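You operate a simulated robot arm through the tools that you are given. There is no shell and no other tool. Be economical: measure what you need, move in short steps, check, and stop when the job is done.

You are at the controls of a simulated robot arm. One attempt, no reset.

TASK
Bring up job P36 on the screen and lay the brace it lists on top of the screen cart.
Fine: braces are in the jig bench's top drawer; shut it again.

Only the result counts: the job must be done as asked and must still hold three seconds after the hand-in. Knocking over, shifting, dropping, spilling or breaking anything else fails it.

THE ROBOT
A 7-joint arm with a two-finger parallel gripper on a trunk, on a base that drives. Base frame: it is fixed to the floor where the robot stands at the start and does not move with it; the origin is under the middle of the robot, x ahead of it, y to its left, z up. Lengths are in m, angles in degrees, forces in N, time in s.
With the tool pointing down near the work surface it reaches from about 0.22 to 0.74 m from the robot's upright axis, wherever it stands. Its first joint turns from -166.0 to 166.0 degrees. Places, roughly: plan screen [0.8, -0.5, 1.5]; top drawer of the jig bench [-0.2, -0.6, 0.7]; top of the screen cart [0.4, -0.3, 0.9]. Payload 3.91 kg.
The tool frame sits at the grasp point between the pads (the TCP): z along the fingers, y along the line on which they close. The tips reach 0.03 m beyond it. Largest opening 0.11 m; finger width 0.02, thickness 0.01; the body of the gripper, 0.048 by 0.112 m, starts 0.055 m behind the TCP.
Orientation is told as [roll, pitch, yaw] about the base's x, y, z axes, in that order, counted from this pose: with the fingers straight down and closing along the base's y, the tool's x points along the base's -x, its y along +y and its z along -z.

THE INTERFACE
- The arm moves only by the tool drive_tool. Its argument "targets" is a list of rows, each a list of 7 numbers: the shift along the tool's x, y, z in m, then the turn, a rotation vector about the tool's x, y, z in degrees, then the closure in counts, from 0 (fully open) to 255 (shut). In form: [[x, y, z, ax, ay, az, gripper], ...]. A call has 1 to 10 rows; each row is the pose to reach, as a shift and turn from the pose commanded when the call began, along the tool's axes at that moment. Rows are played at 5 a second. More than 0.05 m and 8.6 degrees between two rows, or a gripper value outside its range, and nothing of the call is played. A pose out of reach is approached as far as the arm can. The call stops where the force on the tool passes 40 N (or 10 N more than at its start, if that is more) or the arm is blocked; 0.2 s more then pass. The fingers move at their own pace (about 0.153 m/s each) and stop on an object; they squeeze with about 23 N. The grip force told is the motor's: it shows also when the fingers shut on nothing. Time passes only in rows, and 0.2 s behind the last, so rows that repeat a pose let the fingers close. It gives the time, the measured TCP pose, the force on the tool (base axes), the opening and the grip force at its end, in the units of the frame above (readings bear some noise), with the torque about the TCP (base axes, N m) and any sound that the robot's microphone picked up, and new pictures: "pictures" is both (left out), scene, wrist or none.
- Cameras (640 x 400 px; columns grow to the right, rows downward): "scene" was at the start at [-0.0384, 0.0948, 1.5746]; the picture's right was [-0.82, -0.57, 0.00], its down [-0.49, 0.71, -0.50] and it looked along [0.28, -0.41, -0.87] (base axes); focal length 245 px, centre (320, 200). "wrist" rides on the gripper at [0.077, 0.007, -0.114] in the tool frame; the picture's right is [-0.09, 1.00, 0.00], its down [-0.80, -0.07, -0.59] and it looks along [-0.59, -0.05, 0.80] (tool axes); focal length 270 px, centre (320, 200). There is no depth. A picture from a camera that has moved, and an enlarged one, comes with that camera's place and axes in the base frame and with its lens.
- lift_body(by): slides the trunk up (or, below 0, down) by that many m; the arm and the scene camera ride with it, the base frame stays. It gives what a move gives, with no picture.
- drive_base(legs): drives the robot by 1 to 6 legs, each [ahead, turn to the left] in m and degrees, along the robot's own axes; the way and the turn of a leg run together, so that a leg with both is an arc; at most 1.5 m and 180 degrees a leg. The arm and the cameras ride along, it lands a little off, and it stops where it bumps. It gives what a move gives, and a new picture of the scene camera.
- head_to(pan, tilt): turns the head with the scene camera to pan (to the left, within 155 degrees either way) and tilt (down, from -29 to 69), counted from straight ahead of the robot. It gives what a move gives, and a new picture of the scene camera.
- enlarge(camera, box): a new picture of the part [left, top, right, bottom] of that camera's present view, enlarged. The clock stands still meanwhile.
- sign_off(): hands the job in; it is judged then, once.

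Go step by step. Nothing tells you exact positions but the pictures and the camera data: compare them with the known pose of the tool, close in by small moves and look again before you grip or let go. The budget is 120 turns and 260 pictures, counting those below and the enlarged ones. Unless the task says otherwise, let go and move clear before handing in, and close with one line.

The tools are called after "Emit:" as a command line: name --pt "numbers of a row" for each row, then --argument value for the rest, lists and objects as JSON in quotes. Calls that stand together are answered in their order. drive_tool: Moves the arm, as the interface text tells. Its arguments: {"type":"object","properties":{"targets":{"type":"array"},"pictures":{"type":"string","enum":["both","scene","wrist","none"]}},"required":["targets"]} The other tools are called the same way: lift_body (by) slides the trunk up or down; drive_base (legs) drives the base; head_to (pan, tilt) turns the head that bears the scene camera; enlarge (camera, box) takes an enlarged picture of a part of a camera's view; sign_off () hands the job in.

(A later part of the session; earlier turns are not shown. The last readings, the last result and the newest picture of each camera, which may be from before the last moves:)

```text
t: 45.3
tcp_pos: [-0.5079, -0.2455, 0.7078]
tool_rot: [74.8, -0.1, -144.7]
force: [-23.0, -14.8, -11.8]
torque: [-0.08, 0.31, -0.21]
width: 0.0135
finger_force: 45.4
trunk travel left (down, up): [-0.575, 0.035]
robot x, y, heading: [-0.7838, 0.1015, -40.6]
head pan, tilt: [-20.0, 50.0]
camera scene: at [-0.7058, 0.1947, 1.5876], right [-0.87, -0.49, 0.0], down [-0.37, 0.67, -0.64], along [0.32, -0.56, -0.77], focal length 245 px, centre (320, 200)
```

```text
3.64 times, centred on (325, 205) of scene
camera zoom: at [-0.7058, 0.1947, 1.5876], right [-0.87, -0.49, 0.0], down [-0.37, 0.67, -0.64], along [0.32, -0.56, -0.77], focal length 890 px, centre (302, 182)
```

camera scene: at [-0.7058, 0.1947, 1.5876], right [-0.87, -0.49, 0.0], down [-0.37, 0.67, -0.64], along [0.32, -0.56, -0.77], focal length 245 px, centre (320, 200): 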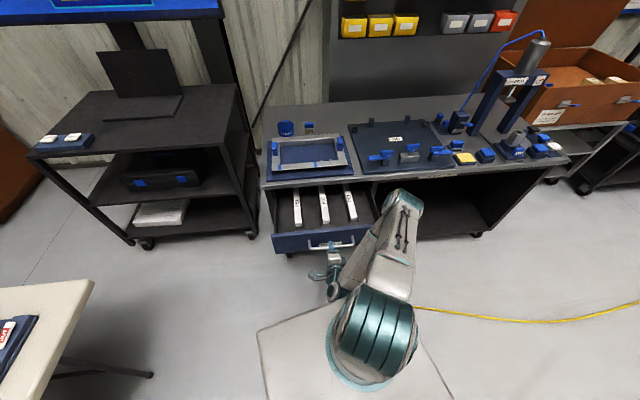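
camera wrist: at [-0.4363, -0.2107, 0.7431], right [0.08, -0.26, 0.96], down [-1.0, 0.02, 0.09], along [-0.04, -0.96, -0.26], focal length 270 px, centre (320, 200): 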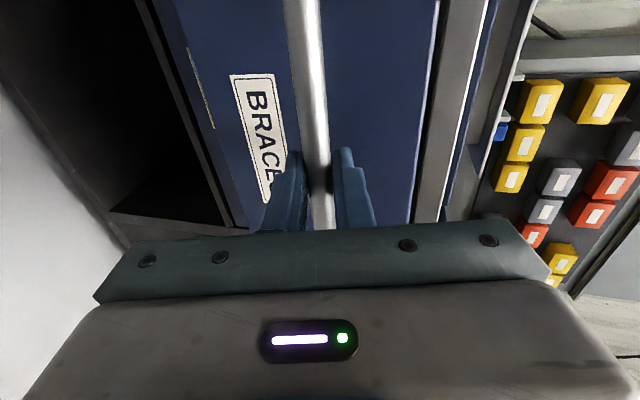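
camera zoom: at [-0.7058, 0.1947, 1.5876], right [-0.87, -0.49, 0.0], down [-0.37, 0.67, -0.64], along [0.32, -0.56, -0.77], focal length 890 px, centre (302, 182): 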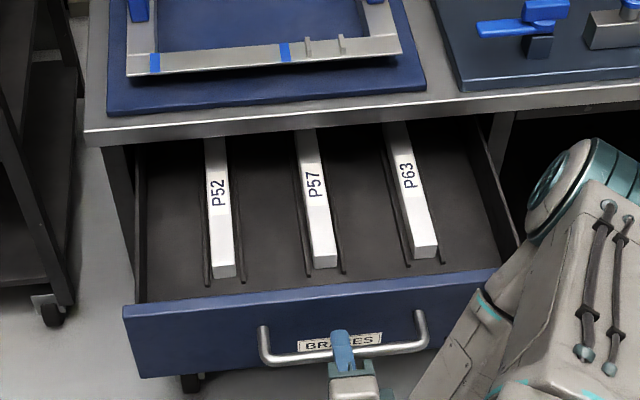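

P52 is the leftmost brace. I release the handle and back off, then raise.

Emit:
drive_tool --pt "0 0 0 0 0 0 150" --pt "0 0 0 0 0 0 150" --pt "0 0 -0.03 0 0 0 150" --pt "0 0 -0.06 0 0 0 150" --pt "0 0.045 -0.06 0 0 0 150" --pt "0 0.09 -0.06 0 0 0 150" --pt "0 0.135 -0.06 0 0 0 150" --pt "0 0.18 -0.06 0 0 0 150" --pt "0 0.225 -0.06 0 0 0 150" --pt "0 0.27 -0.06 0 0 0 150"

```text
t: 47.5
tcp_pos: [-0.4614, -0.2956, 0.9522]
tool_rot: [75.0, 0.0, -144.4]
force: [0.3, -1.0, 1.2]
torque: [-0.04, 0.02, -0.01]
width: 0.0454
finger_force: 0.1
out of reach, approached as far as the arm can: row 7, 8, 9, 10
trunk travel left (down, up): [-0.575, 0.035]
robot x, y, heading: [-0.7795, 0.1014, -40.6]
head pan, tilt: [-20.0, 50.0]
camera scene: at [-0.7042, 0.1978, 1.5872], right [-0.87, -0.49, 0.0], down [-0.38, 0.67, -0.64], along [0.32, -0.56, -0.77], focal length 245 px, centre (320, 200)
camera wrist: at [-0.4617, -0.1635, 0.9878], right [0.08, -0.26, 0.96], down [-1.0, 0.02, 0.09], along [-0.04, -0.97, -0.26], focal length 270 px, centre (320, 200)
```

scene: 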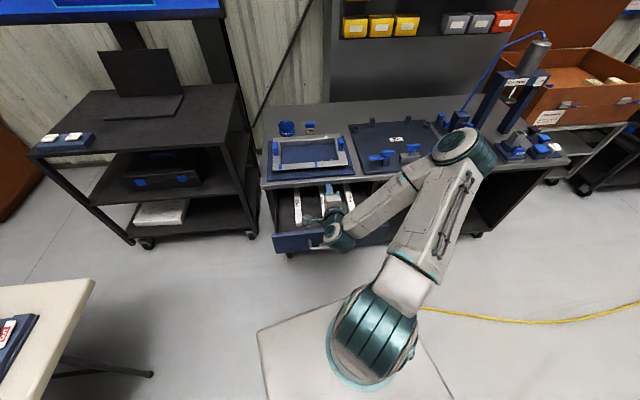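
wrist: 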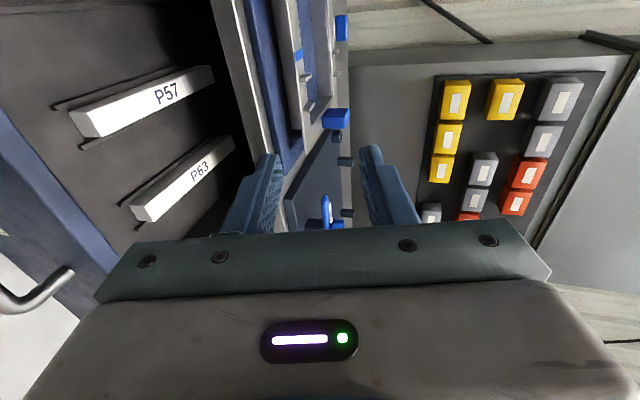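

I undo the roll, then the tilt, to point the fingers down again.

Emit:
drive_tool --pt "0 0 0.005 0 0 -8.5 150" --pt "0 0 0.01 0 0 -17 150" --pt "0 0 0.015 0 0 -25.5 150" --pt "0 0 0.02 0 0 -34 150" --pt "0 0 0.025 0 0 -42.5 150" --pt "0 0 0.03 0 0 -51 150" --pt "0 0 0.03 0 0 -59.5 150" --pt "0 0 0.03 0 0 -68 150" --pt "0 0 0.03 0 0 -76.5 150" --pt "0 0 0.03 0 0 -85 150" --pictures "none"

Emit:
drive_tool --pt "0 0 0 0 0 -5 150" --pt "0 0 0 0 0 -5 150" --pictures "none"

Emit:
drive_tool --pt "0 0 0 0 8.3 0 120" --pt "0 0 0 0 16.7 0 120" --pt "0 0 0 0 25 0 120" --pt "0 0 0 0 33.3 0 120" --pt "0 0 0 0 41.7 0 120" --pt "0 0 0 0 50 0 120" --pt "0 0 0 0 58.3 0 120" --pt "0 0 0 0 66.7 0 120" --pt "0 0 0 0 75 0 120"

```text
t: 49.7
tcp_pos: [-0.4461, -0.3205, 0.9467]
tool_rot: [17.4, -74.2, -72.5]
force: [0.1, -0.1, 0.1]
torque: [0.02, 0.0, 0.02]
width: 0.0453
finger_force: 0.0
trunk travel left (down, up): [-0.575, 0.035]
robot x, y, heading: [-0.7829, 0.0996, -40.6]
head pan, tilt: [-20.0, 50.0]
```

```text
t: 50.3
tcp_pos: [-0.4473, -0.3205, 0.9466]
tool_rot: [-0.3, -75.0, -54.1]
force: [0.2, -0.2, -0.5]
torque: [0.01, 0.0, -0.02]
width: 0.0453
finger_force: 0.0
trunk travel left (down, up): [-0.575, 0.035]
robot x, y, heading: [-0.7789, 0.1016, -40.5]
head pan, tilt: [-20.0, 50.0]
```

```text
t: 52.3
tcp_pos: [-0.4464, -0.3217, 0.9472]
tool_rot: [0.0, 0.1, -54.4]
force: [0.2, -0.3, 0.4]
torque: [0.02, -0.03, -0.01]
width: 0.0583
finger_force: 0.0
trunk travel left (down, up): [-0.575, 0.035]
robot x, y, heading: [-0.7832, 0.101, -40.9]
head pan, tilt: [-20.0, 50.0]
camera scene: at [-0.7037, 0.1967, 1.5874], right [-0.87, -0.49, 0.0], down [-0.38, 0.67, -0.64], along [0.32, -0.56, -0.77], focal length 245 px, centre (320, 200)
camera wrist: at [-0.4847, -0.2559, 1.0617], right [0.86, 0.51, 0.0], down [0.41, -0.69, 0.59], along [0.3, -0.51, -0.81], focal length 270 px, centre (320, 200)
```

scene: 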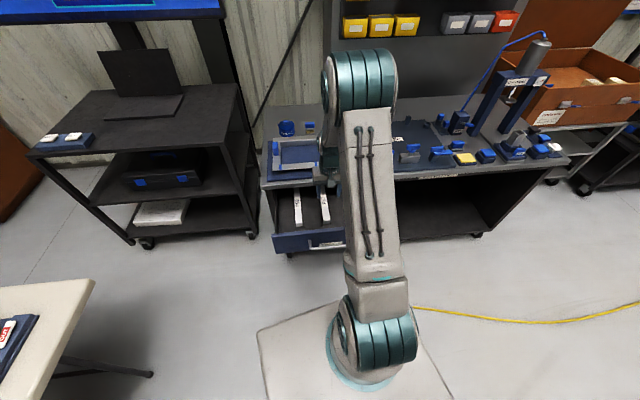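
wrist: 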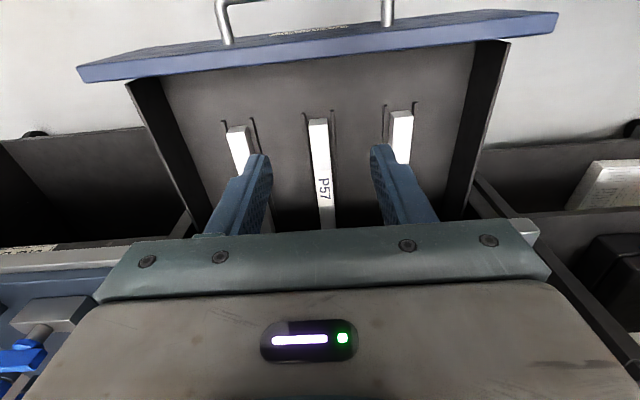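

The tool points down again, and P52 is the right-hand brace in the (upside-down) wrist view. I move above it.

Emit:
drive_tool --pt "-0.023 0.023 0.0 0 0 0 120" --pt "-0.047 0.045 0.02 0 0 0 120" --pt "-0.07 0.068 0.04 0 0 0 120" --pt "-0.094 0.09 0.06 0 0 0 120" --pt "-0.118 0.1135 0.08 0 0 0 120"

```text
t: 53.5
tcp_pos: [-0.2831, -0.3519, 0.8664]
tool_rot: [-0.1, 0.0, -54.4]
force: [-0.5, 0.1, 0.0]
torque: [0.03, 0.0, 0.0]
width: 0.0582
finger_force: 0.0
trunk travel left (down, up): [-0.575, 0.035]
robot x, y, heading: [-0.7827, 0.1025, -40.4]
head pan, tilt: [-20.0, 50.0]
camera scene: at [-0.7033, 0.197, 1.5874], right [-0.87, -0.49, 0.0], down [-0.38, 0.67, -0.64], along [0.32, -0.56, -0.77], focal length 245 px, centre (320, 200)
camera wrist: at [-0.3212, -0.2856, 0.9801], right [0.86, 0.51, 0.0], down [0.41, -0.69, 0.59], along [0.3, -0.51, -0.8], focal length 270 px, centre (320, 200)
```

scene: 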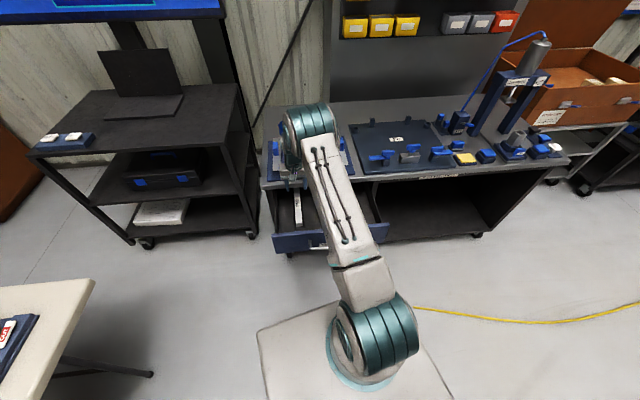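
wrist: 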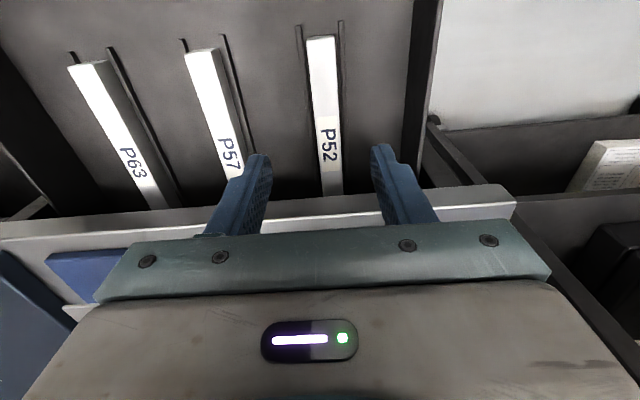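

P52 is centred to within 5 mm. I descend with a small correction and look again.

Emit:
drive_tool --pt "-0.01 0.0045 0.03 0 0 0 120" --pt "-0.02 0.0045 0.06 0 0 0 120" --pt "-0.02 0.0045 0.09 0 0 0 120" --pt "-0.02 0.0045 0.12 0 0 0 120"

```text
t: 54.5
tcp_pos: [-0.2684, -0.3641, 0.7464]
tool_rot: [0.0, 0.1, -54.4]
force: [0.4, 0.3, 0.7]
torque: [0.01, -0.01, 0.04]
width: 0.0583
finger_force: 0.0
trunk travel left (down, up): [-0.575, 0.035]
robot x, y, heading: [-0.7801, 0.1004, -40.5]
head pan, tilt: [-20.0, 50.0]
camera scene: at [-0.7036, 0.1969, 1.5874], right [-0.87, -0.49, 0.0], down [-0.38, 0.67, -0.64], along [0.32, -0.56, -0.77], focal length 245 px, centre (320, 200)
camera wrist: at [-0.3068, -0.2991, 0.8601], right [0.86, 0.51, 0.0], down [0.41, -0.69, 0.59], along [0.3, -0.51, -0.8], focal length 270 px, centre (320, 200)
```

scene: 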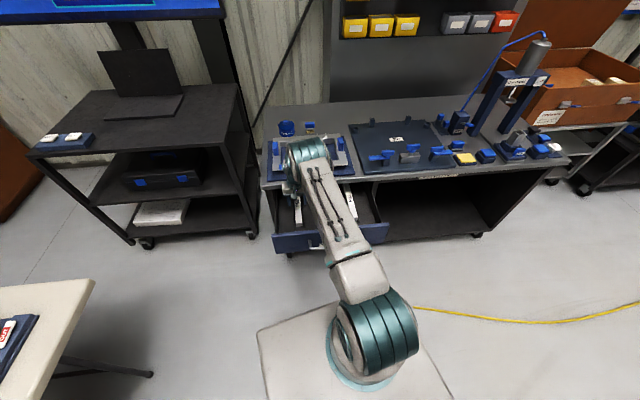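
wrist: 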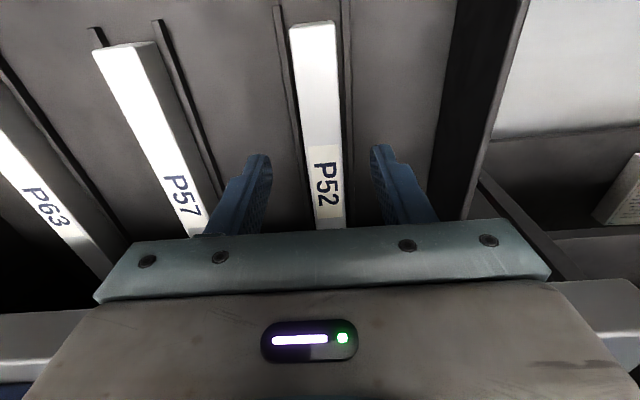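

Brace top is about z 0.68. I lower so the tips overlap it by about 12 mm and close.

Emit:
drive_tool --pt "0 0 0.025 0 0 0 120" --pt "0 0 0.04 0 0 0 120" --pt "0 0 0.049 0 0 0 120"

```text
t: 55.3
tcp_pos: [-0.2684, -0.3641, 0.698]
tool_rot: [0.0, -0.1, -54.2]
force: [-0.1, -0.3, 0.3]
torque: [-0.02, -0.01, 0.0]
width: 0.0581
finger_force: 0.1
trunk travel left (down, up): [-0.575, 0.035]
robot x, y, heading: [-0.7789, 0.1034, -40.2]
head pan, tilt: [-20.0, 50.0]
camera scene: at [-0.704, 0.1972, 1.5874], right [-0.87, -0.49, 0.0], down [-0.38, 0.67, -0.64], along [0.32, -0.56, -0.77], focal length 245 px, centre (320, 200)
camera wrist: at [-0.3083, -0.2989, 0.8116], right [0.86, 0.51, 0.0], down [0.41, -0.69, 0.59], along [0.3, -0.51, -0.8], focal length 270 px, centre (320, 200)
```

scene: 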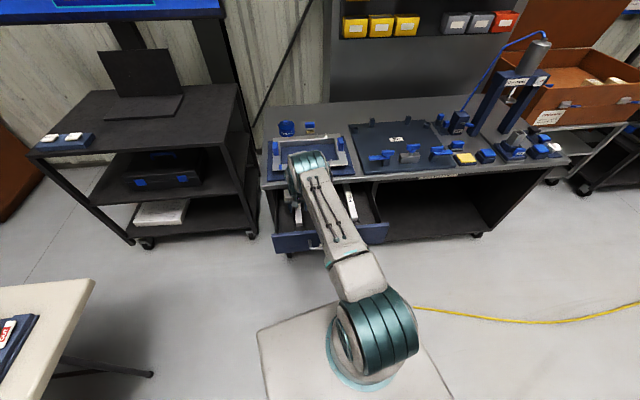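
wrist: 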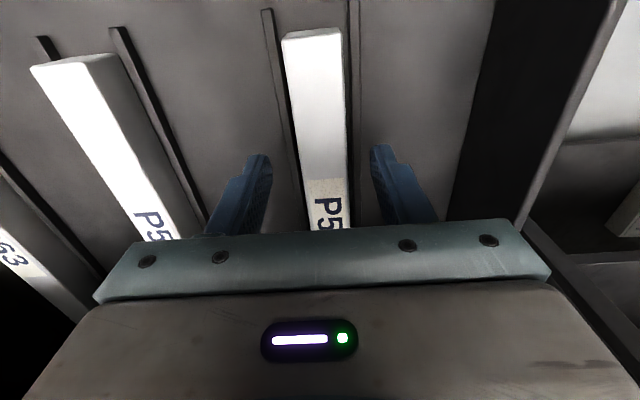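

Emit:
drive_tool --pt "0 0 0 0 0 0 160" --pt "0 0 0 0 0 0 220" --pt "0 0 0 0 0 0 255" --pt "0 0 0 0 0 0 255" --pictures "wrist"

```text
t: 56.3
tcp_pos: [-0.2703, -0.364, 0.6979]
tool_rot: [0.0, 0.0, -54.4]
force: [-0.4, -0.3, 0.6]
torque: [0.0, -0.05, -0.02]
width: 0.0
finger_force: 23.5
trunk travel left (down, up): [-0.575, 0.035]
robot x, y, heading: [-0.7834, 0.1013, -40.4]
head pan, tilt: [-20.0, 50.0]
camera wrist: at [-0.3083, -0.2989, 0.8118], right [0.86, 0.51, 0.0], down [0.41, -0.69, 0.59], along [0.3, -0.51, -0.8], focal length 270 px, centre (320, 200)
```

wrist: 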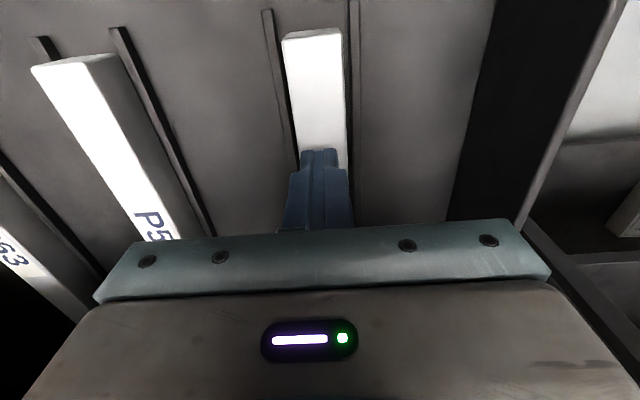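

The fingers closed just above the brace. I probe down slowly with closed fingers to find its top.

Emit:
drive_tool --pt "0 0 0.004 0 0 0 255" --pt "0 0 0.008 0 0 0 255" --pt "0 0 0.011 0 0 0 255" --pictures "none"

```text
t: 57.1
tcp_pos: [-0.2687, -0.3649, 0.6921]
tool_rot: [0.0, -0.6, -54.5]
force: [-0.5, -1.5, 34.1]
torque: [0.13, 0.13, 0.07]
width: 0.0
finger_force: 23.2
trunk travel left (down, up): [-0.575, 0.035]
robot x, y, heading: [-0.7803, 0.1013, -40.3]
head pan, tilt: [-20.0, 50.0]
```

Brace top is at about z 0.663. I lift, open, and lower so the tips are 14 mm below its top.

Emit:
drive_tool --pt "0 0 -0.025 0 0 0 255" --pt "0 0 -0.025 0 0 0 125" --pt "0 0 -0.025 0 0 0 125" --pt "0 0 -0.025 0 0 0 125" --pt "0 0 -0.01 0 0 0 125" --pt "0 0 0.0 0 0 0 125" --pt "0 0 0.005 0 0 0 125" --pt "0 0 0.009 0 0 0 125" --pictures "wrist"

```text
t: 58.9
tcp_pos: [-0.2711, -0.3644, 0.6783]
tool_rot: [0.0, 0.0, -54.3]
force: [0.7, 0.0, -0.7]
torque: [-0.02, -0.01, -0.03]
width: 0.0558
finger_force: 0.0
trunk travel left (down, up): [-0.575, 0.035]
robot x, y, heading: [-0.7815, 0.1035, -40.5]
head pan, tilt: [-20.0, 50.0]
camera wrist: at [-0.3093, -0.2985, 0.7927], right [0.86, 0.51, 0.0], down [0.41, -0.69, 0.59], along [0.3, -0.51, -0.8], focal length 270 px, centre (320, 200)
```

wrist: 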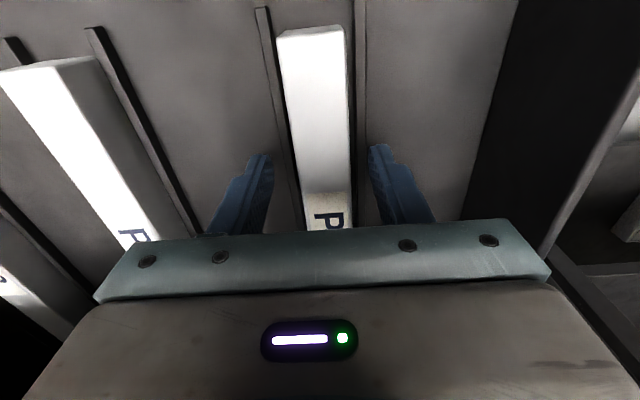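

Emit:
drive_tool --pt "0 0 0 0 0 0 160" --pt "0 0 0 0 0 0 200" --pt "0 0 0 0 0 0 255" --pt "0 0 0 0 0 0 255" --pictures "wrist"

```text
t: 59.9
tcp_pos: [-0.2712, -0.3653, 0.6781]
tool_rot: [0.1, 0.0, -54.4]
force: [-0.2, 0.4, 0.2]
torque: [-0.01, -0.01, 0.06]
width: 0.0295
finger_force: 22.9
trunk travel left (down, up): [-0.575, 0.035]
robot x, y, heading: [-0.7854, 0.1018, -40.5]
head pan, tilt: [-20.0, 50.0]
camera wrist: at [-0.3092, -0.2985, 0.7929], right [0.86, 0.51, 0.0], down [0.41, -0.69, 0.59], along [0.3, -0.51, -0.8], focal length 270 px, centre (320, 200)
```

wrist: 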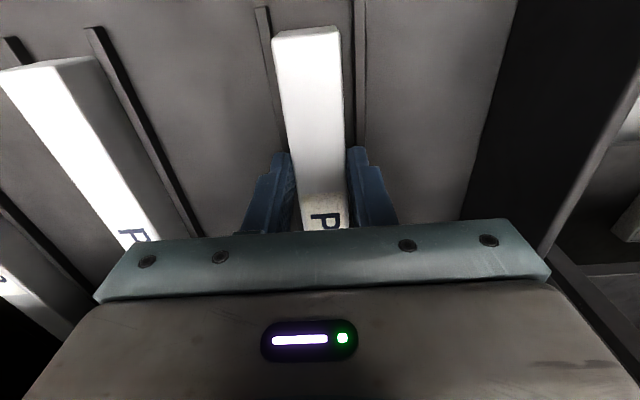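

P52 is gripped. I lift it 3 cm clear of the rails and slide it outward from under the bench lip.

Emit:
drive_tool --pt "0 0 -0.01 0 0 0 255" --pt "0 0 -0.02 0 0 0 255" --pt "0 0 -0.03 0 0 0 255" --pt "0.02 0 -0.03 0 0 0 255" --pt "0.04 0 -0.03 0 0 0 255" --pt "0.06 0 -0.03 0 0 0 255"

Emit:
enlarge --camera "scene" --box '[250, 150, 400, 260]'

```text
t: 61.3
tcp_pos: [-0.3057, -0.3166, 0.7105]
tool_rot: [0.0, -0.1, -54.4]
force: [-0.5, -0.4, -0.6]
torque: [0.06, 0.07, 0.01]
width: 0.0294
finger_force: 23.0
trunk travel left (down, up): [-0.575, 0.035]
robot x, y, heading: [-0.781, 0.1004, -40.8]
head pan, tilt: [-20.0, 50.0]
camera scene: at [-0.7039, 0.1972, 1.5873], right [-0.87, -0.49, 0.0], down [-0.38, 0.67, -0.64], along [0.32, -0.56, -0.77], focal length 245 px, centre (320, 200)
camera wrist: at [-0.3441, -0.2506, 0.8249], right [0.86, 0.51, 0.0], down [0.41, -0.69, 0.59], along [0.3, -0.51, -0.8], focal length 270 px, centre (320, 200)
```

scene: 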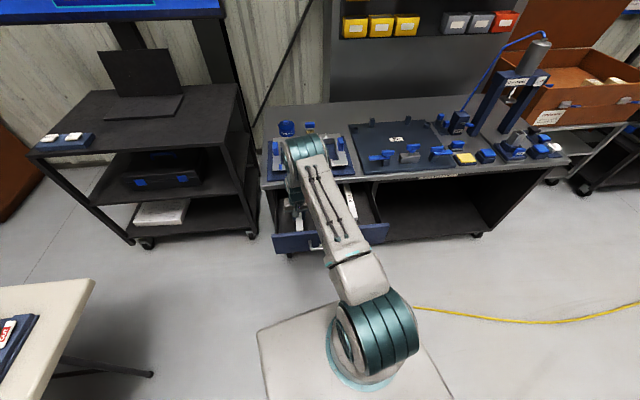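
wrist: 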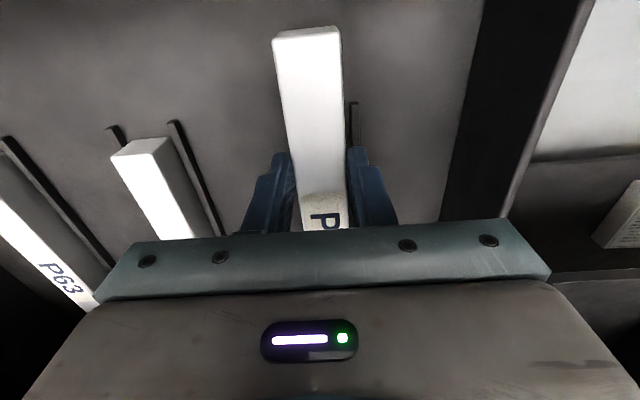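

```text
3.64 times, centred on (325, 205) of scene
camera zoom: at [-0.7039, 0.1972, 1.5873], right [-0.87, -0.49, 0.0], down [-0.38, 0.67, -0.64], along [0.32, -0.56, -0.77], focal length 890 px, centre (302, 182)
```

zoom: 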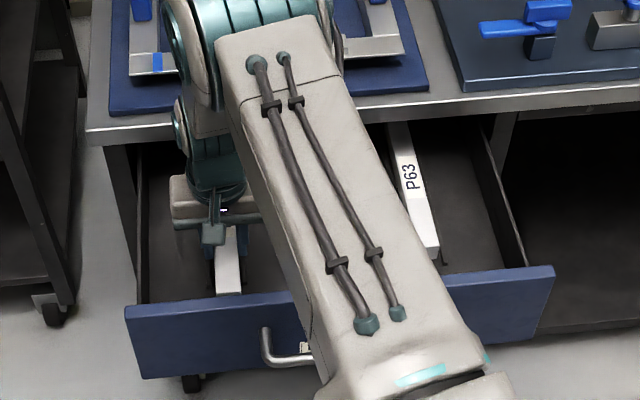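

The brace still reaches under the lip and the drawer front limits sliding. I lift slightly, shift it out and toward the drawer's middle, and yaw it about 40° inside the drawer so it clears the lip.

Emit:
drive_tool --pt "0.0 0 -0.015 0 0 0 255" --pt "0.015 -0.01 -0.017 0 0 0 255" --pt "0.03 -0.02 -0.017 0 0 0 255" --pt "0.03 -0.03 -0.017 0 0 8 255" --pt "0.03 -0.03 -0.017 0 0 16 255" --pt "0.03 -0.03 -0.017 0 0 24 255"

```text
t: 62.7
tcp_pos: [-0.3476, -0.3086, 0.7247]
tool_rot: [0.1, 0.1, -78.6]
force: [0.3, -0.7, -1.4]
torque: [0.06, 0.0, -0.01]
width: 0.0295
finger_force: 22.6
trunk travel left (down, up): [-0.575, 0.035]
robot x, y, heading: [-0.7801, 0.0994, -40.6]
head pan, tilt: [-20.0, 50.0]
camera scene: at [-0.7038, 0.1971, 1.5873], right [-0.87, -0.49, 0.0], down [-0.38, 0.67, -0.64], along [0.32, -0.56, -0.77], focal length 245 px, centre (320, 200)
camera wrist: at [-0.3553, -0.233, 0.8392], right [0.99, 0.11, 0.0], down [0.09, -0.8, 0.59], along [0.07, -0.59, -0.8], focal length 270 px, centre (320, 200)
```

scene: 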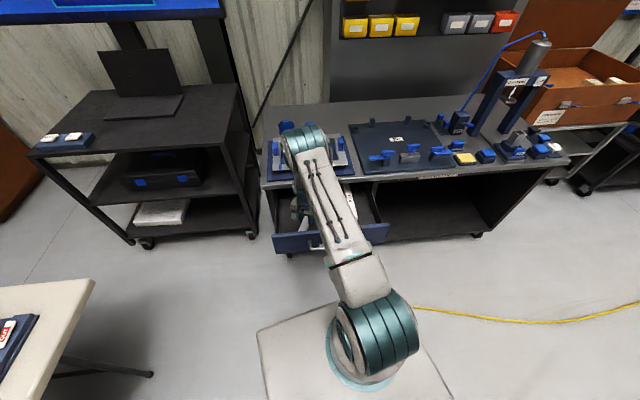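
wrist: 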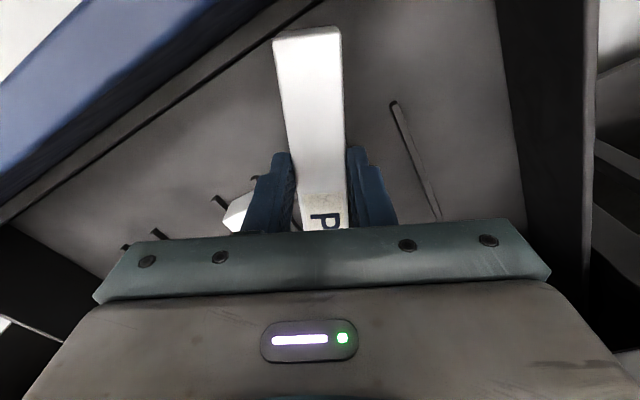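

Emit:
drive_tool --pt "0 0 0 0 0 8 255" --pt "0 0 0 0 0 16 255" --pt "0 0 0 0 0 24 255" --pt "0.007 -0.003 0 0 0 28 255" --pt "0.0137 -0.006 0 0 0 28 255"

Emit:
enlarge --camera "scene" --box '[250, 150, 400, 260]'

```text
t: 63.9
tcp_pos: [-0.3554, -0.2963, 0.7241]
tool_rot: [0.0, 0.0, -106.6]
force: [0.0, 0.1, -0.5]
torque: [0.06, -0.06, -0.02]
width: 0.0296
finger_force: 23.0
trunk travel left (down, up): [-0.575, 0.035]
robot x, y, heading: [-0.7842, 0.1028, -40.4]
head pan, tilt: [-20.0, 50.0]
camera scene: at [-0.7039, 0.1971, 1.5873], right [-0.87, -0.49, 0.0], down [-0.38, 0.67, -0.64], along [0.32, -0.56, -0.77], focal length 245 px, centre (320, 200)
camera wrist: at [-0.3263, -0.2258, 0.839], right [0.93, -0.37, 0.0], down [-0.3, -0.75, 0.59], along [-0.22, -0.55, -0.8], focal length 270 px, centre (320, 200)
```

scene: 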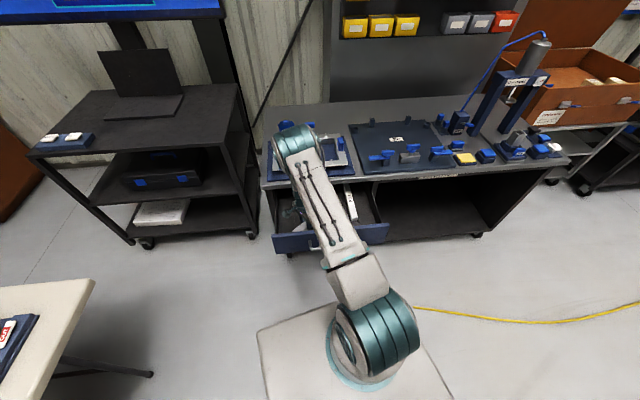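
wrist: 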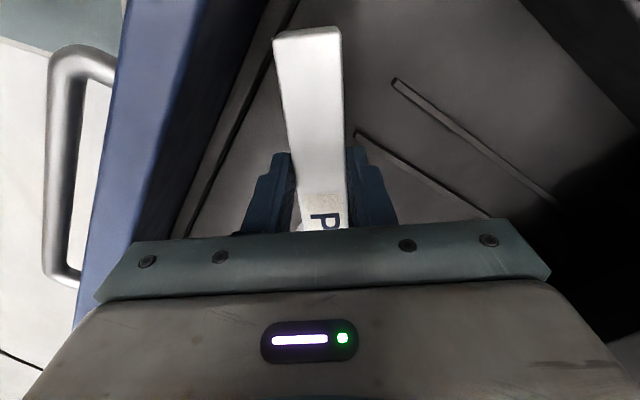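

```text
3.64 times, centred on (325, 205) of scene
camera zoom: at [-0.7039, 0.1971, 1.5873], right [-0.87, -0.49, 0.0], down [-0.38, 0.67, -0.64], along [0.32, -0.56, -0.77], focal length 890 px, centre (302, 182)
```

zoom: 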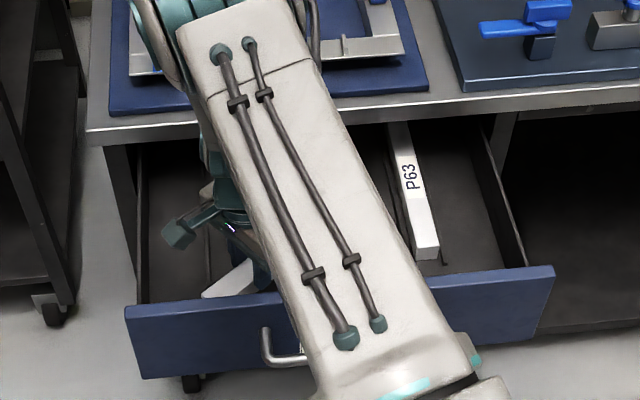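

The brace now should clear the lip. I raise it straight up carefully.

Emit:
drive_tool --pt "0 0 -0.015 0 0 0 255" --pt "0 0 -0.03 0 0 0 255" --pt "0 0 -0.045 0 0 0 255" --pt "0 0 -0.06 0 0 0 255" --pt "0 0 -0.08 0 0 0 255" --pt "0 0 -0.1 0 0 0 255" --pt "0 0 -0.13 0 0 0 255" --pt "0 0 -0.16 0 0 0 255" --pt "0 0 -0.2 0 0 0 255"

```text
t: 65.9
tcp_pos: [-0.3558, -0.2973, 0.924]
tool_rot: [0.0, 0.0, -106.4]
force: [-0.5, -0.5, -1.2]
torque: [0.06, -0.01, -0.01]
width: 0.0293
finger_force: 23.2
trunk travel left (down, up): [-0.575, 0.035]
robot x, y, heading: [-0.7802, 0.1018, -40.5]
head pan, tilt: [-20.0, 50.0]
camera scene: at [-0.7044, 0.1973, 1.5873], right [-0.87, -0.49, 0.0], down [-0.38, 0.67, -0.64], along [0.32, -0.56, -0.77], focal length 245 px, centre (320, 200)
camera wrist: at [-0.3268, -0.2269, 1.0394], right [0.93, -0.37, 0.0], down [-0.29, -0.75, 0.59], along [-0.22, -0.55, -0.8], focal length 270 px, centre (320, 200)
```

scene: 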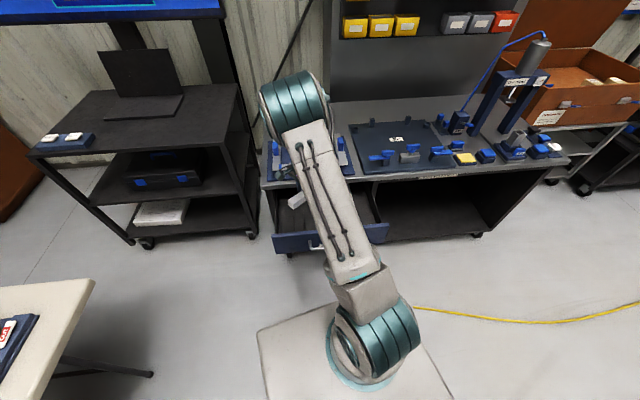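
wrist: 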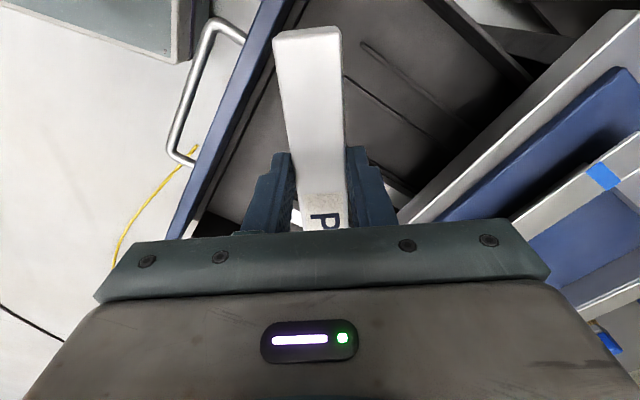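

P52 is free of the drawer. Before driving to the cart I'll push the drawer most of the way in with the outer side of the gripper against the handle bar (tool held down, closing line along the bench normal). I rotate and go out in front of the handle.

Emit:
drive_tool --pt "0.009 -0.036 0 0 0 6.3 255" --pt "0.018 -0.072 0 0 0 12.7 255" --pt "0.027 -0.108 0 0 0 19 255" --pt "0.036 -0.144 0 0 0 25.4 255" --pt "0.045 -0.18 0 0 0 31.8 255" --pt "0.053 -0.2167 0 0 0 38.1 255" --pt "0.053 -0.2167 0.04 0 0 38.1 255" --pt "0.053 -0.2167 0.08 0 0 38.1 255"

```text
t: 67.7
tcp_pos: [-0.5469, -0.1837, 0.8421]
tool_rot: [0.0, 0.0, -144.6]
force: [-0.3, 0.1, -1.6]
torque: [0.11, -0.04, -0.01]
width: 0.0295
finger_force: 22.9
trunk travel left (down, up): [-0.575, 0.035]
robot x, y, heading: [-0.78, 0.1003, -40.9]
head pan, tilt: [-20.0, 50.0]
camera scene: at [-0.7038, 0.196, 1.5875], right [-0.87, -0.49, 0.0], down [-0.38, 0.67, -0.64], along [0.32, -0.56, -0.77], focal length 245 px, centre (320, 200)
camera wrist: at [-0.4801, -0.145, 0.9573], right [0.51, -0.86, 0.0], down [-0.69, -0.41, 0.59], along [-0.51, -0.3, -0.8], focal length 270 px, centre (320, 200)
```

scene: 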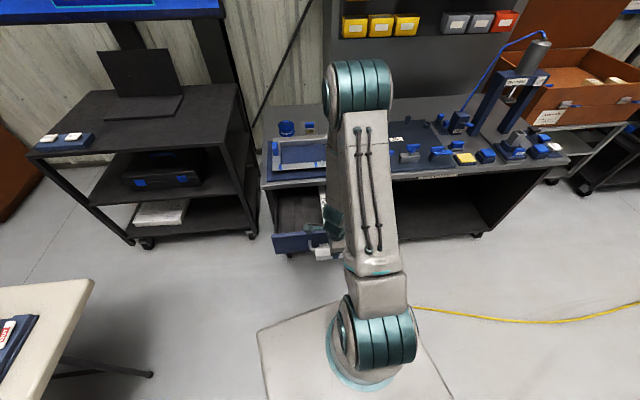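
wrist: 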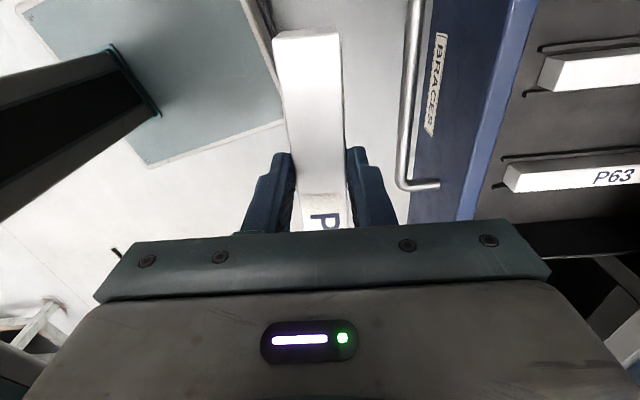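

Bar is parallel to the brace and free to the side. I lower to the bar's height.

Emit:
drive_tool --pt "0 0 0.04 0 0 0 255" --pt "0 0 0.08 0 0 0 255" --pt "0 0 0.12 0 0 0 255"

```text
t: 68.5
tcp_pos: [-0.5502, -0.183, 0.7251]
tool_rot: [0.0, -0.1, -144.5]
force: [0.8, 0.2, -1.4]
torque: [0.03, -0.07, 0.01]
width: 0.0295
finger_force: 22.9
trunk travel left (down, up): [-0.575, 0.035]
robot x, y, heading: [-0.7828, 0.1032, -40.5]
head pan, tilt: [-20.0, 50.0]
camera scene: at [-0.7038, 0.197, 1.5874], right [-0.87, -0.49, 0.0], down [-0.38, 0.67, -0.64], along [0.32, -0.56, -0.77], focal length 245 px, centre (320, 200)
camera wrist: at [-0.4823, -0.1453, 0.8403], right [0.51, -0.86, 0.0], down [-0.69, -0.41, 0.59], along [-0.51, -0.3, -0.8], focal length 270 px, centre (320, 200)
```

scene: 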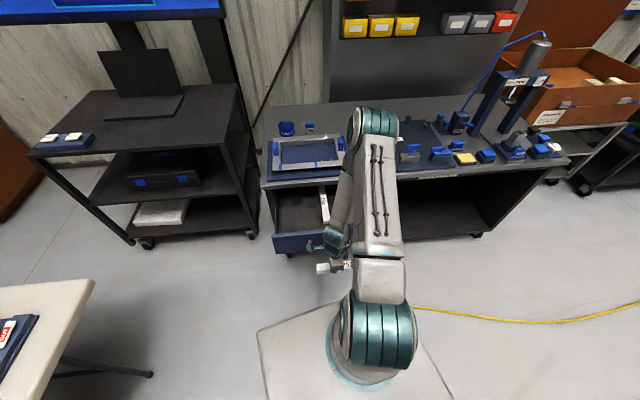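
wrist: 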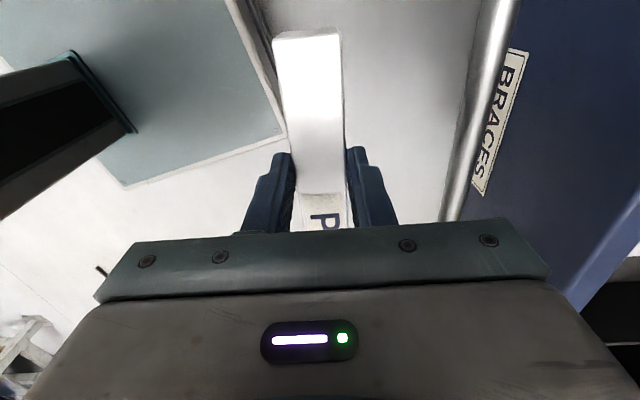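

I push the bar inward along the closing axis in small rows.

Emit:
drive_tool --pt "0 0.03 0 0 0 0 255" --pt "0 0.05 0 0 0 0 255" --pt "0 0.07 0 0 0 0 255" --pt "0 0.09 0 0 0 0 255" --pt "0 0.11 0 0 0 0 255" --pt "0 0.13 0 0 0 0 255" --pt "0 0.15 0 0 0 0 255" --pt "0 0.17 0 0 0 0 255"

```text
t: 70.3
tcp_pos: [-0.4501, -0.3238, 0.7241]
tool_rot: [0.1, 0.0, -144.7]
force: [0.2, 0.5, -2.1]
torque: [0.05, -0.09, -0.02]
width: 0.0295
finger_force: 23.1
trunk travel left (down, up): [-0.575, 0.035]
robot x, y, heading: [-0.7795, 0.1019, -40.6]
head pan, tilt: [-20.0, 50.0]
camera scene: at [-0.7034, 0.1963, 1.5873], right [-0.87, -0.49, 0.0], down [-0.38, 0.67, -0.64], along [0.32, -0.56, -0.77], focal length 245 px, centre (320, 200)
camera wrist: at [-0.3834, -0.2861, 0.8383], right [0.5, -0.86, 0.0], down [-0.69, -0.4, 0.6], along [-0.51, -0.3, -0.8], focal length 270 px, centre (320, 200)
```

scene: 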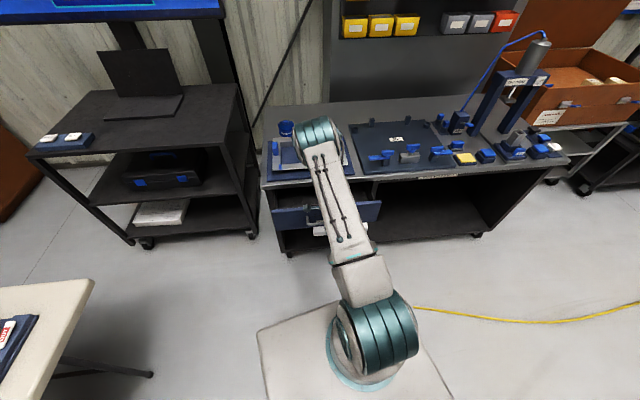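
wrist: 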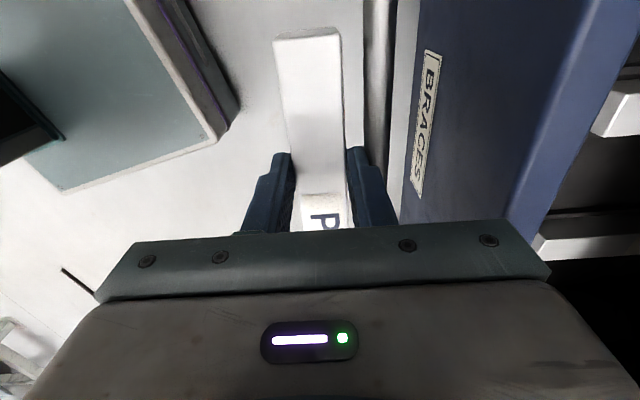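

The drawer moves easily. About 9 cm more.

Emit:
drive_tool --pt "0 0.02 0 0 0 0 255" --pt "0 0.04 0 0 0 0 255" --pt "0 0.06 0 0 0 0 255" --pt "0 0.075 0 0 0 0 255" --pt "0 0.09 0 0 0 0 255"

Emit:
enlarge --camera "scene" --box '[250, 110, 400, 260]'

```text
t: 71.5
tcp_pos: [-0.3966, -0.3983, 0.7254]
tool_rot: [0.1, 0.0, -144.5]
force: [0.0, -0.5, -1.8]
torque: [0.03, -0.07, 0.02]
width: 0.0294
finger_force: 23.0
trunk travel left (down, up): [-0.575, 0.035]
robot x, y, heading: [-0.7802, 0.1013, -40.7]
head pan, tilt: [-20.0, 50.0]
camera scene: at [-0.7036, 0.1967, 1.5874], right [-0.87, -0.49, 0.0], down [-0.38, 0.67, -0.64], along [0.32, -0.56, -0.77], focal length 245 px, centre (320, 200)
camera wrist: at [-0.329, -0.3593, 0.8407], right [0.51, -0.86, 0.0], down [-0.69, -0.41, 0.59], along [-0.51, -0.3, -0.8], focal length 270 px, centre (320, 200)
```

scene: 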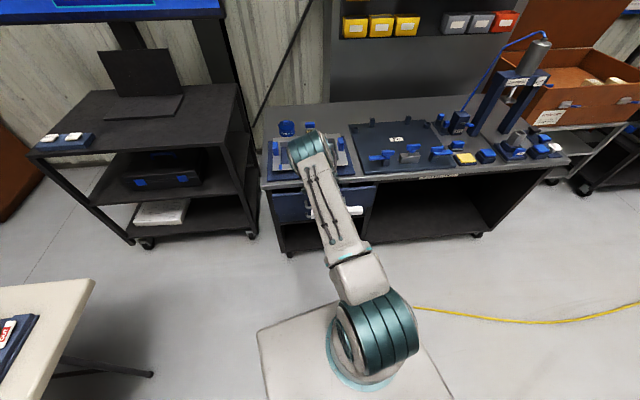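
wrist: 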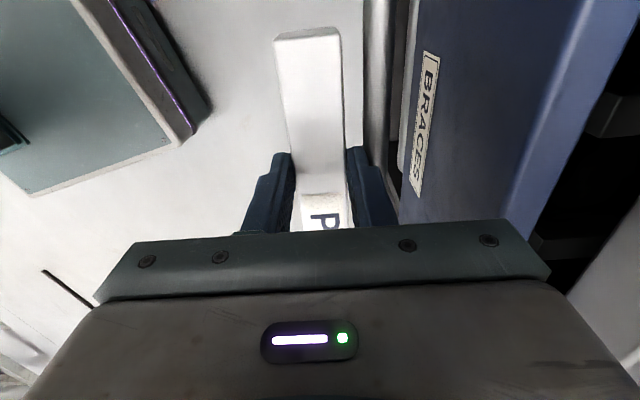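

```text
2.67 times, centred on (325, 185) of scene
camera zoom: at [-0.7036, 0.1967, 1.5874], right [-0.87, -0.49, 0.0], down [-0.38, 0.67, -0.64], along [0.32, -0.56, -0.77], focal length 652 px, centre (307, 240)
```

zoom: 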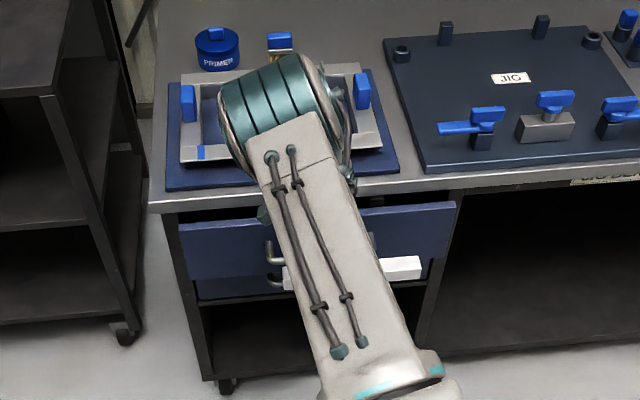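

The drawer is open only ~5 cm now. To finish it under the lip I tilt the tool 30° (about the brace's axis) so the fingertips lead, and push on.

Emit:
drive_tool --pt "0 -0.015 0 -7.5 0 0 255" --pt "0 -0.015 0.004 -15 0 0 255" --pt "0 -0.015 0.008 -22.5 0 0 255" --pt "0 -0.015 0.012 -30 0 0 255" --pt "0 0.0 0.012 -30 0 0 255" --pt "0 0.015 0.012 -30 0 0 255" --pt "0 0.027 0.012 -30 0 0 255"

Emit:
enlarge --camera "scene" --box '[250, 110, 400, 260]'

```text
t: 73.1
tcp_pos: [-0.381, -0.4194, 0.7136]
tool_rot: [30.0, 0.1, -144.5]
force: [-1.3, 0.1, -5.3]
torque: [0.19, 0.12, -0.02]
width: 0.0294
finger_force: 23.3
trunk travel left (down, up): [-0.575, 0.035]
robot x, y, heading: [-0.7832, 0.0995, -40.2]
head pan, tilt: [-20.0, 50.0]
camera scene: at [-0.7038, 0.1966, 1.5874], right [-0.87, -0.49, 0.0], down [-0.38, 0.67, -0.64], along [0.32, -0.56, -0.77], focal length 245 px, centre (320, 200)
camera wrist: at [-0.3475, -0.3334, 0.8163], right [0.43, -0.75, 0.5], down [-0.86, -0.17, 0.48], along [-0.27, -0.63, -0.72], focal length 270 px, centre (320, 200)
```

scene: 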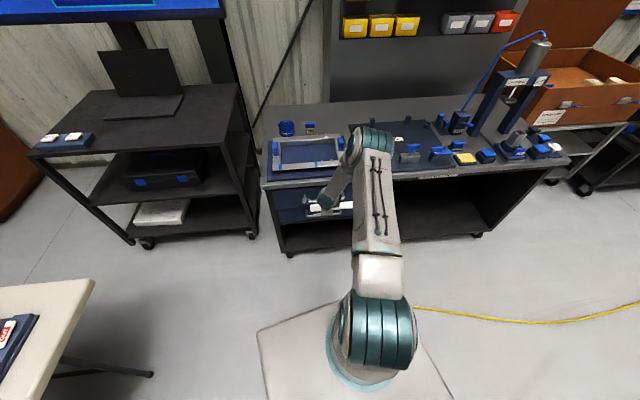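
wrist: 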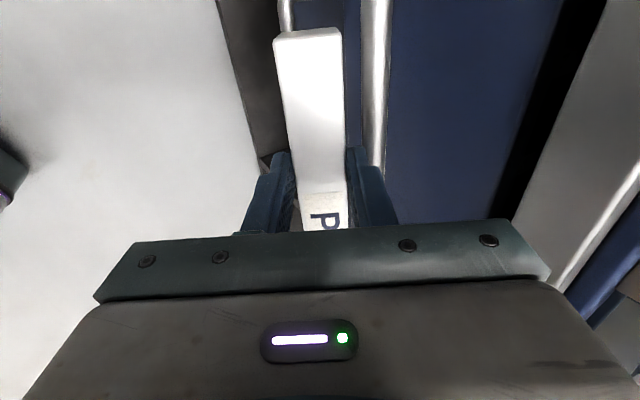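

```text
2.67 times, centred on (325, 185) of scene
camera zoom: at [-0.7038, 0.1966, 1.5874], right [-0.87, -0.49, 0.0], down [-0.38, 0.67, -0.64], along [0.32, -0.56, -0.77], focal length 652 px, centre (307, 240)
```

zoom: 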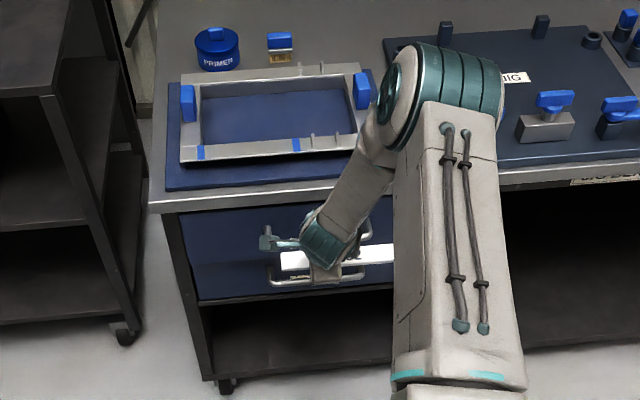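

Emit:
drive_tool --pt "0 0.0043 0.0025 0 0 0 255" --pt "0 0.0087 0.005 0 0 0 255" --pt "0 0.013 0.0075 0 0 0 255" --pt "0 0.0173 0.01 0 0 0 255" --pt "0 0.0208 0.012 0 0 0 255"

Emit:
enlarge --camera "scene" --box '[250, 150, 350, 230]'

```text
t: 74.3
tcp_pos: [-0.3672, -0.4382, 0.7127]
tool_rot: [30.0, 0.1, -144.5]
force: [-1.7, 1.3, -0.7]
torque: [0.07, -0.07, 0.03]
width: 0.0296
finger_force: 22.8
trunk travel left (down, up): [-0.575, 0.035]
robot x, y, heading: [-0.7843, 0.0992, -40.5]
head pan, tilt: [-20.0, 50.0]
camera scene: at [-0.704, 0.1971, 1.5874], right [-0.87, -0.49, 0.0], down [-0.38, 0.67, -0.64], along [0.32, -0.56, -0.77], focal length 245 px, centre (320, 200)
camera wrist: at [-0.3341, -0.3516, 0.8155], right [0.43, -0.75, 0.5], down [-0.86, -0.17, 0.48], along [-0.28, -0.63, -0.72], focal length 270 px, centre (320, 200)
```

scene: 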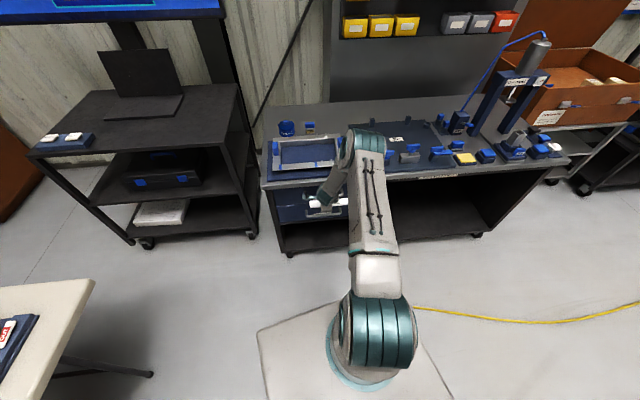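
wrist: 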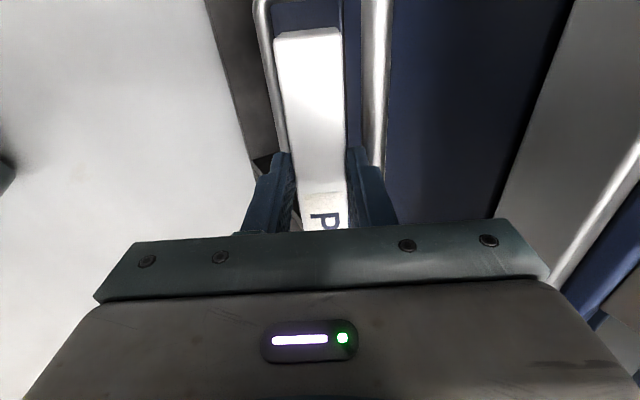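

```text
5.00 times, centred on (300, 190) of scene
camera zoom: at [-0.704, 0.1971, 1.5874], right [-0.87, -0.49, 0.0], down [-0.38, 0.67, -0.64], along [0.32, -0.56, -0.77], focal length 1223 px, centre (420, 250)
```

zoom: 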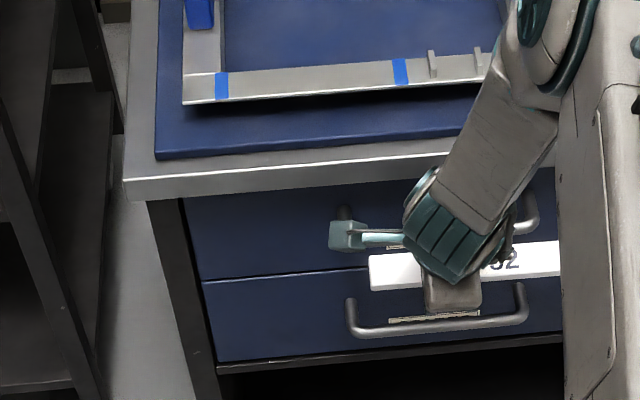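

It looks almost flush. I push a few more millimetres until it stops.

Emit:
drive_tool --pt "0 0.0026 0.0015 0 0 0 255" --pt "0 0.0052 0.003 0 0 0 255" --pt "0 0.0078 0.0045 0 0 0 255" --pictures "wrist"

Emit:
enlarge --camera "scene" --box '[250, 150, 350, 230]'

```text
t: 75.1
tcp_pos: [-0.3656, -0.4413, 0.7077]
tool_rot: [29.1, 0.2, -144.6]
force: [-0.2, 1.6, -3.2]
torque: [0.02, -0.06, -0.01]
width: 0.0293
finger_force: 22.8
trunk travel left (down, up): [-0.575, 0.035]
robot x, y, heading: [-0.7798, 0.099, -40.5]
head pan, tilt: [-20.0, 50.0]
stopped in row 3: the force on the tool passed its limit (the readings are from after the stop); the commanded pose is now the measured one
camera wrist: at [-0.3315, -0.3559, 0.8107], right [0.43, -0.76, 0.49], down [-0.86, -0.18, 0.48], along [-0.28, -0.62, -0.73], focal length 270 px, centre (320, 200)
```

wrist: 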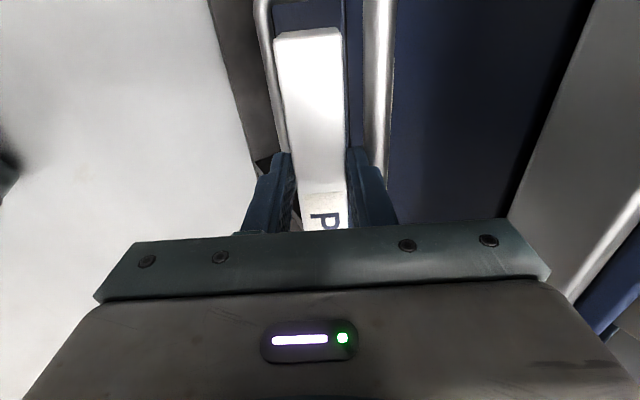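

```text
5.00 times, centred on (300, 190) of scene
camera zoom: at [-0.7032, 0.1956, 1.5872], right [-0.87, -0.49, 0.0], down [-0.38, 0.67, -0.64], along [0.32, -0.56, -0.77], focal length 1223 px, centre (420, 250)
```

zoom: 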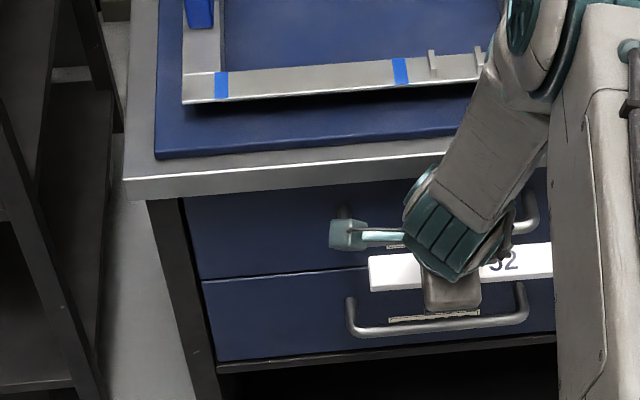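

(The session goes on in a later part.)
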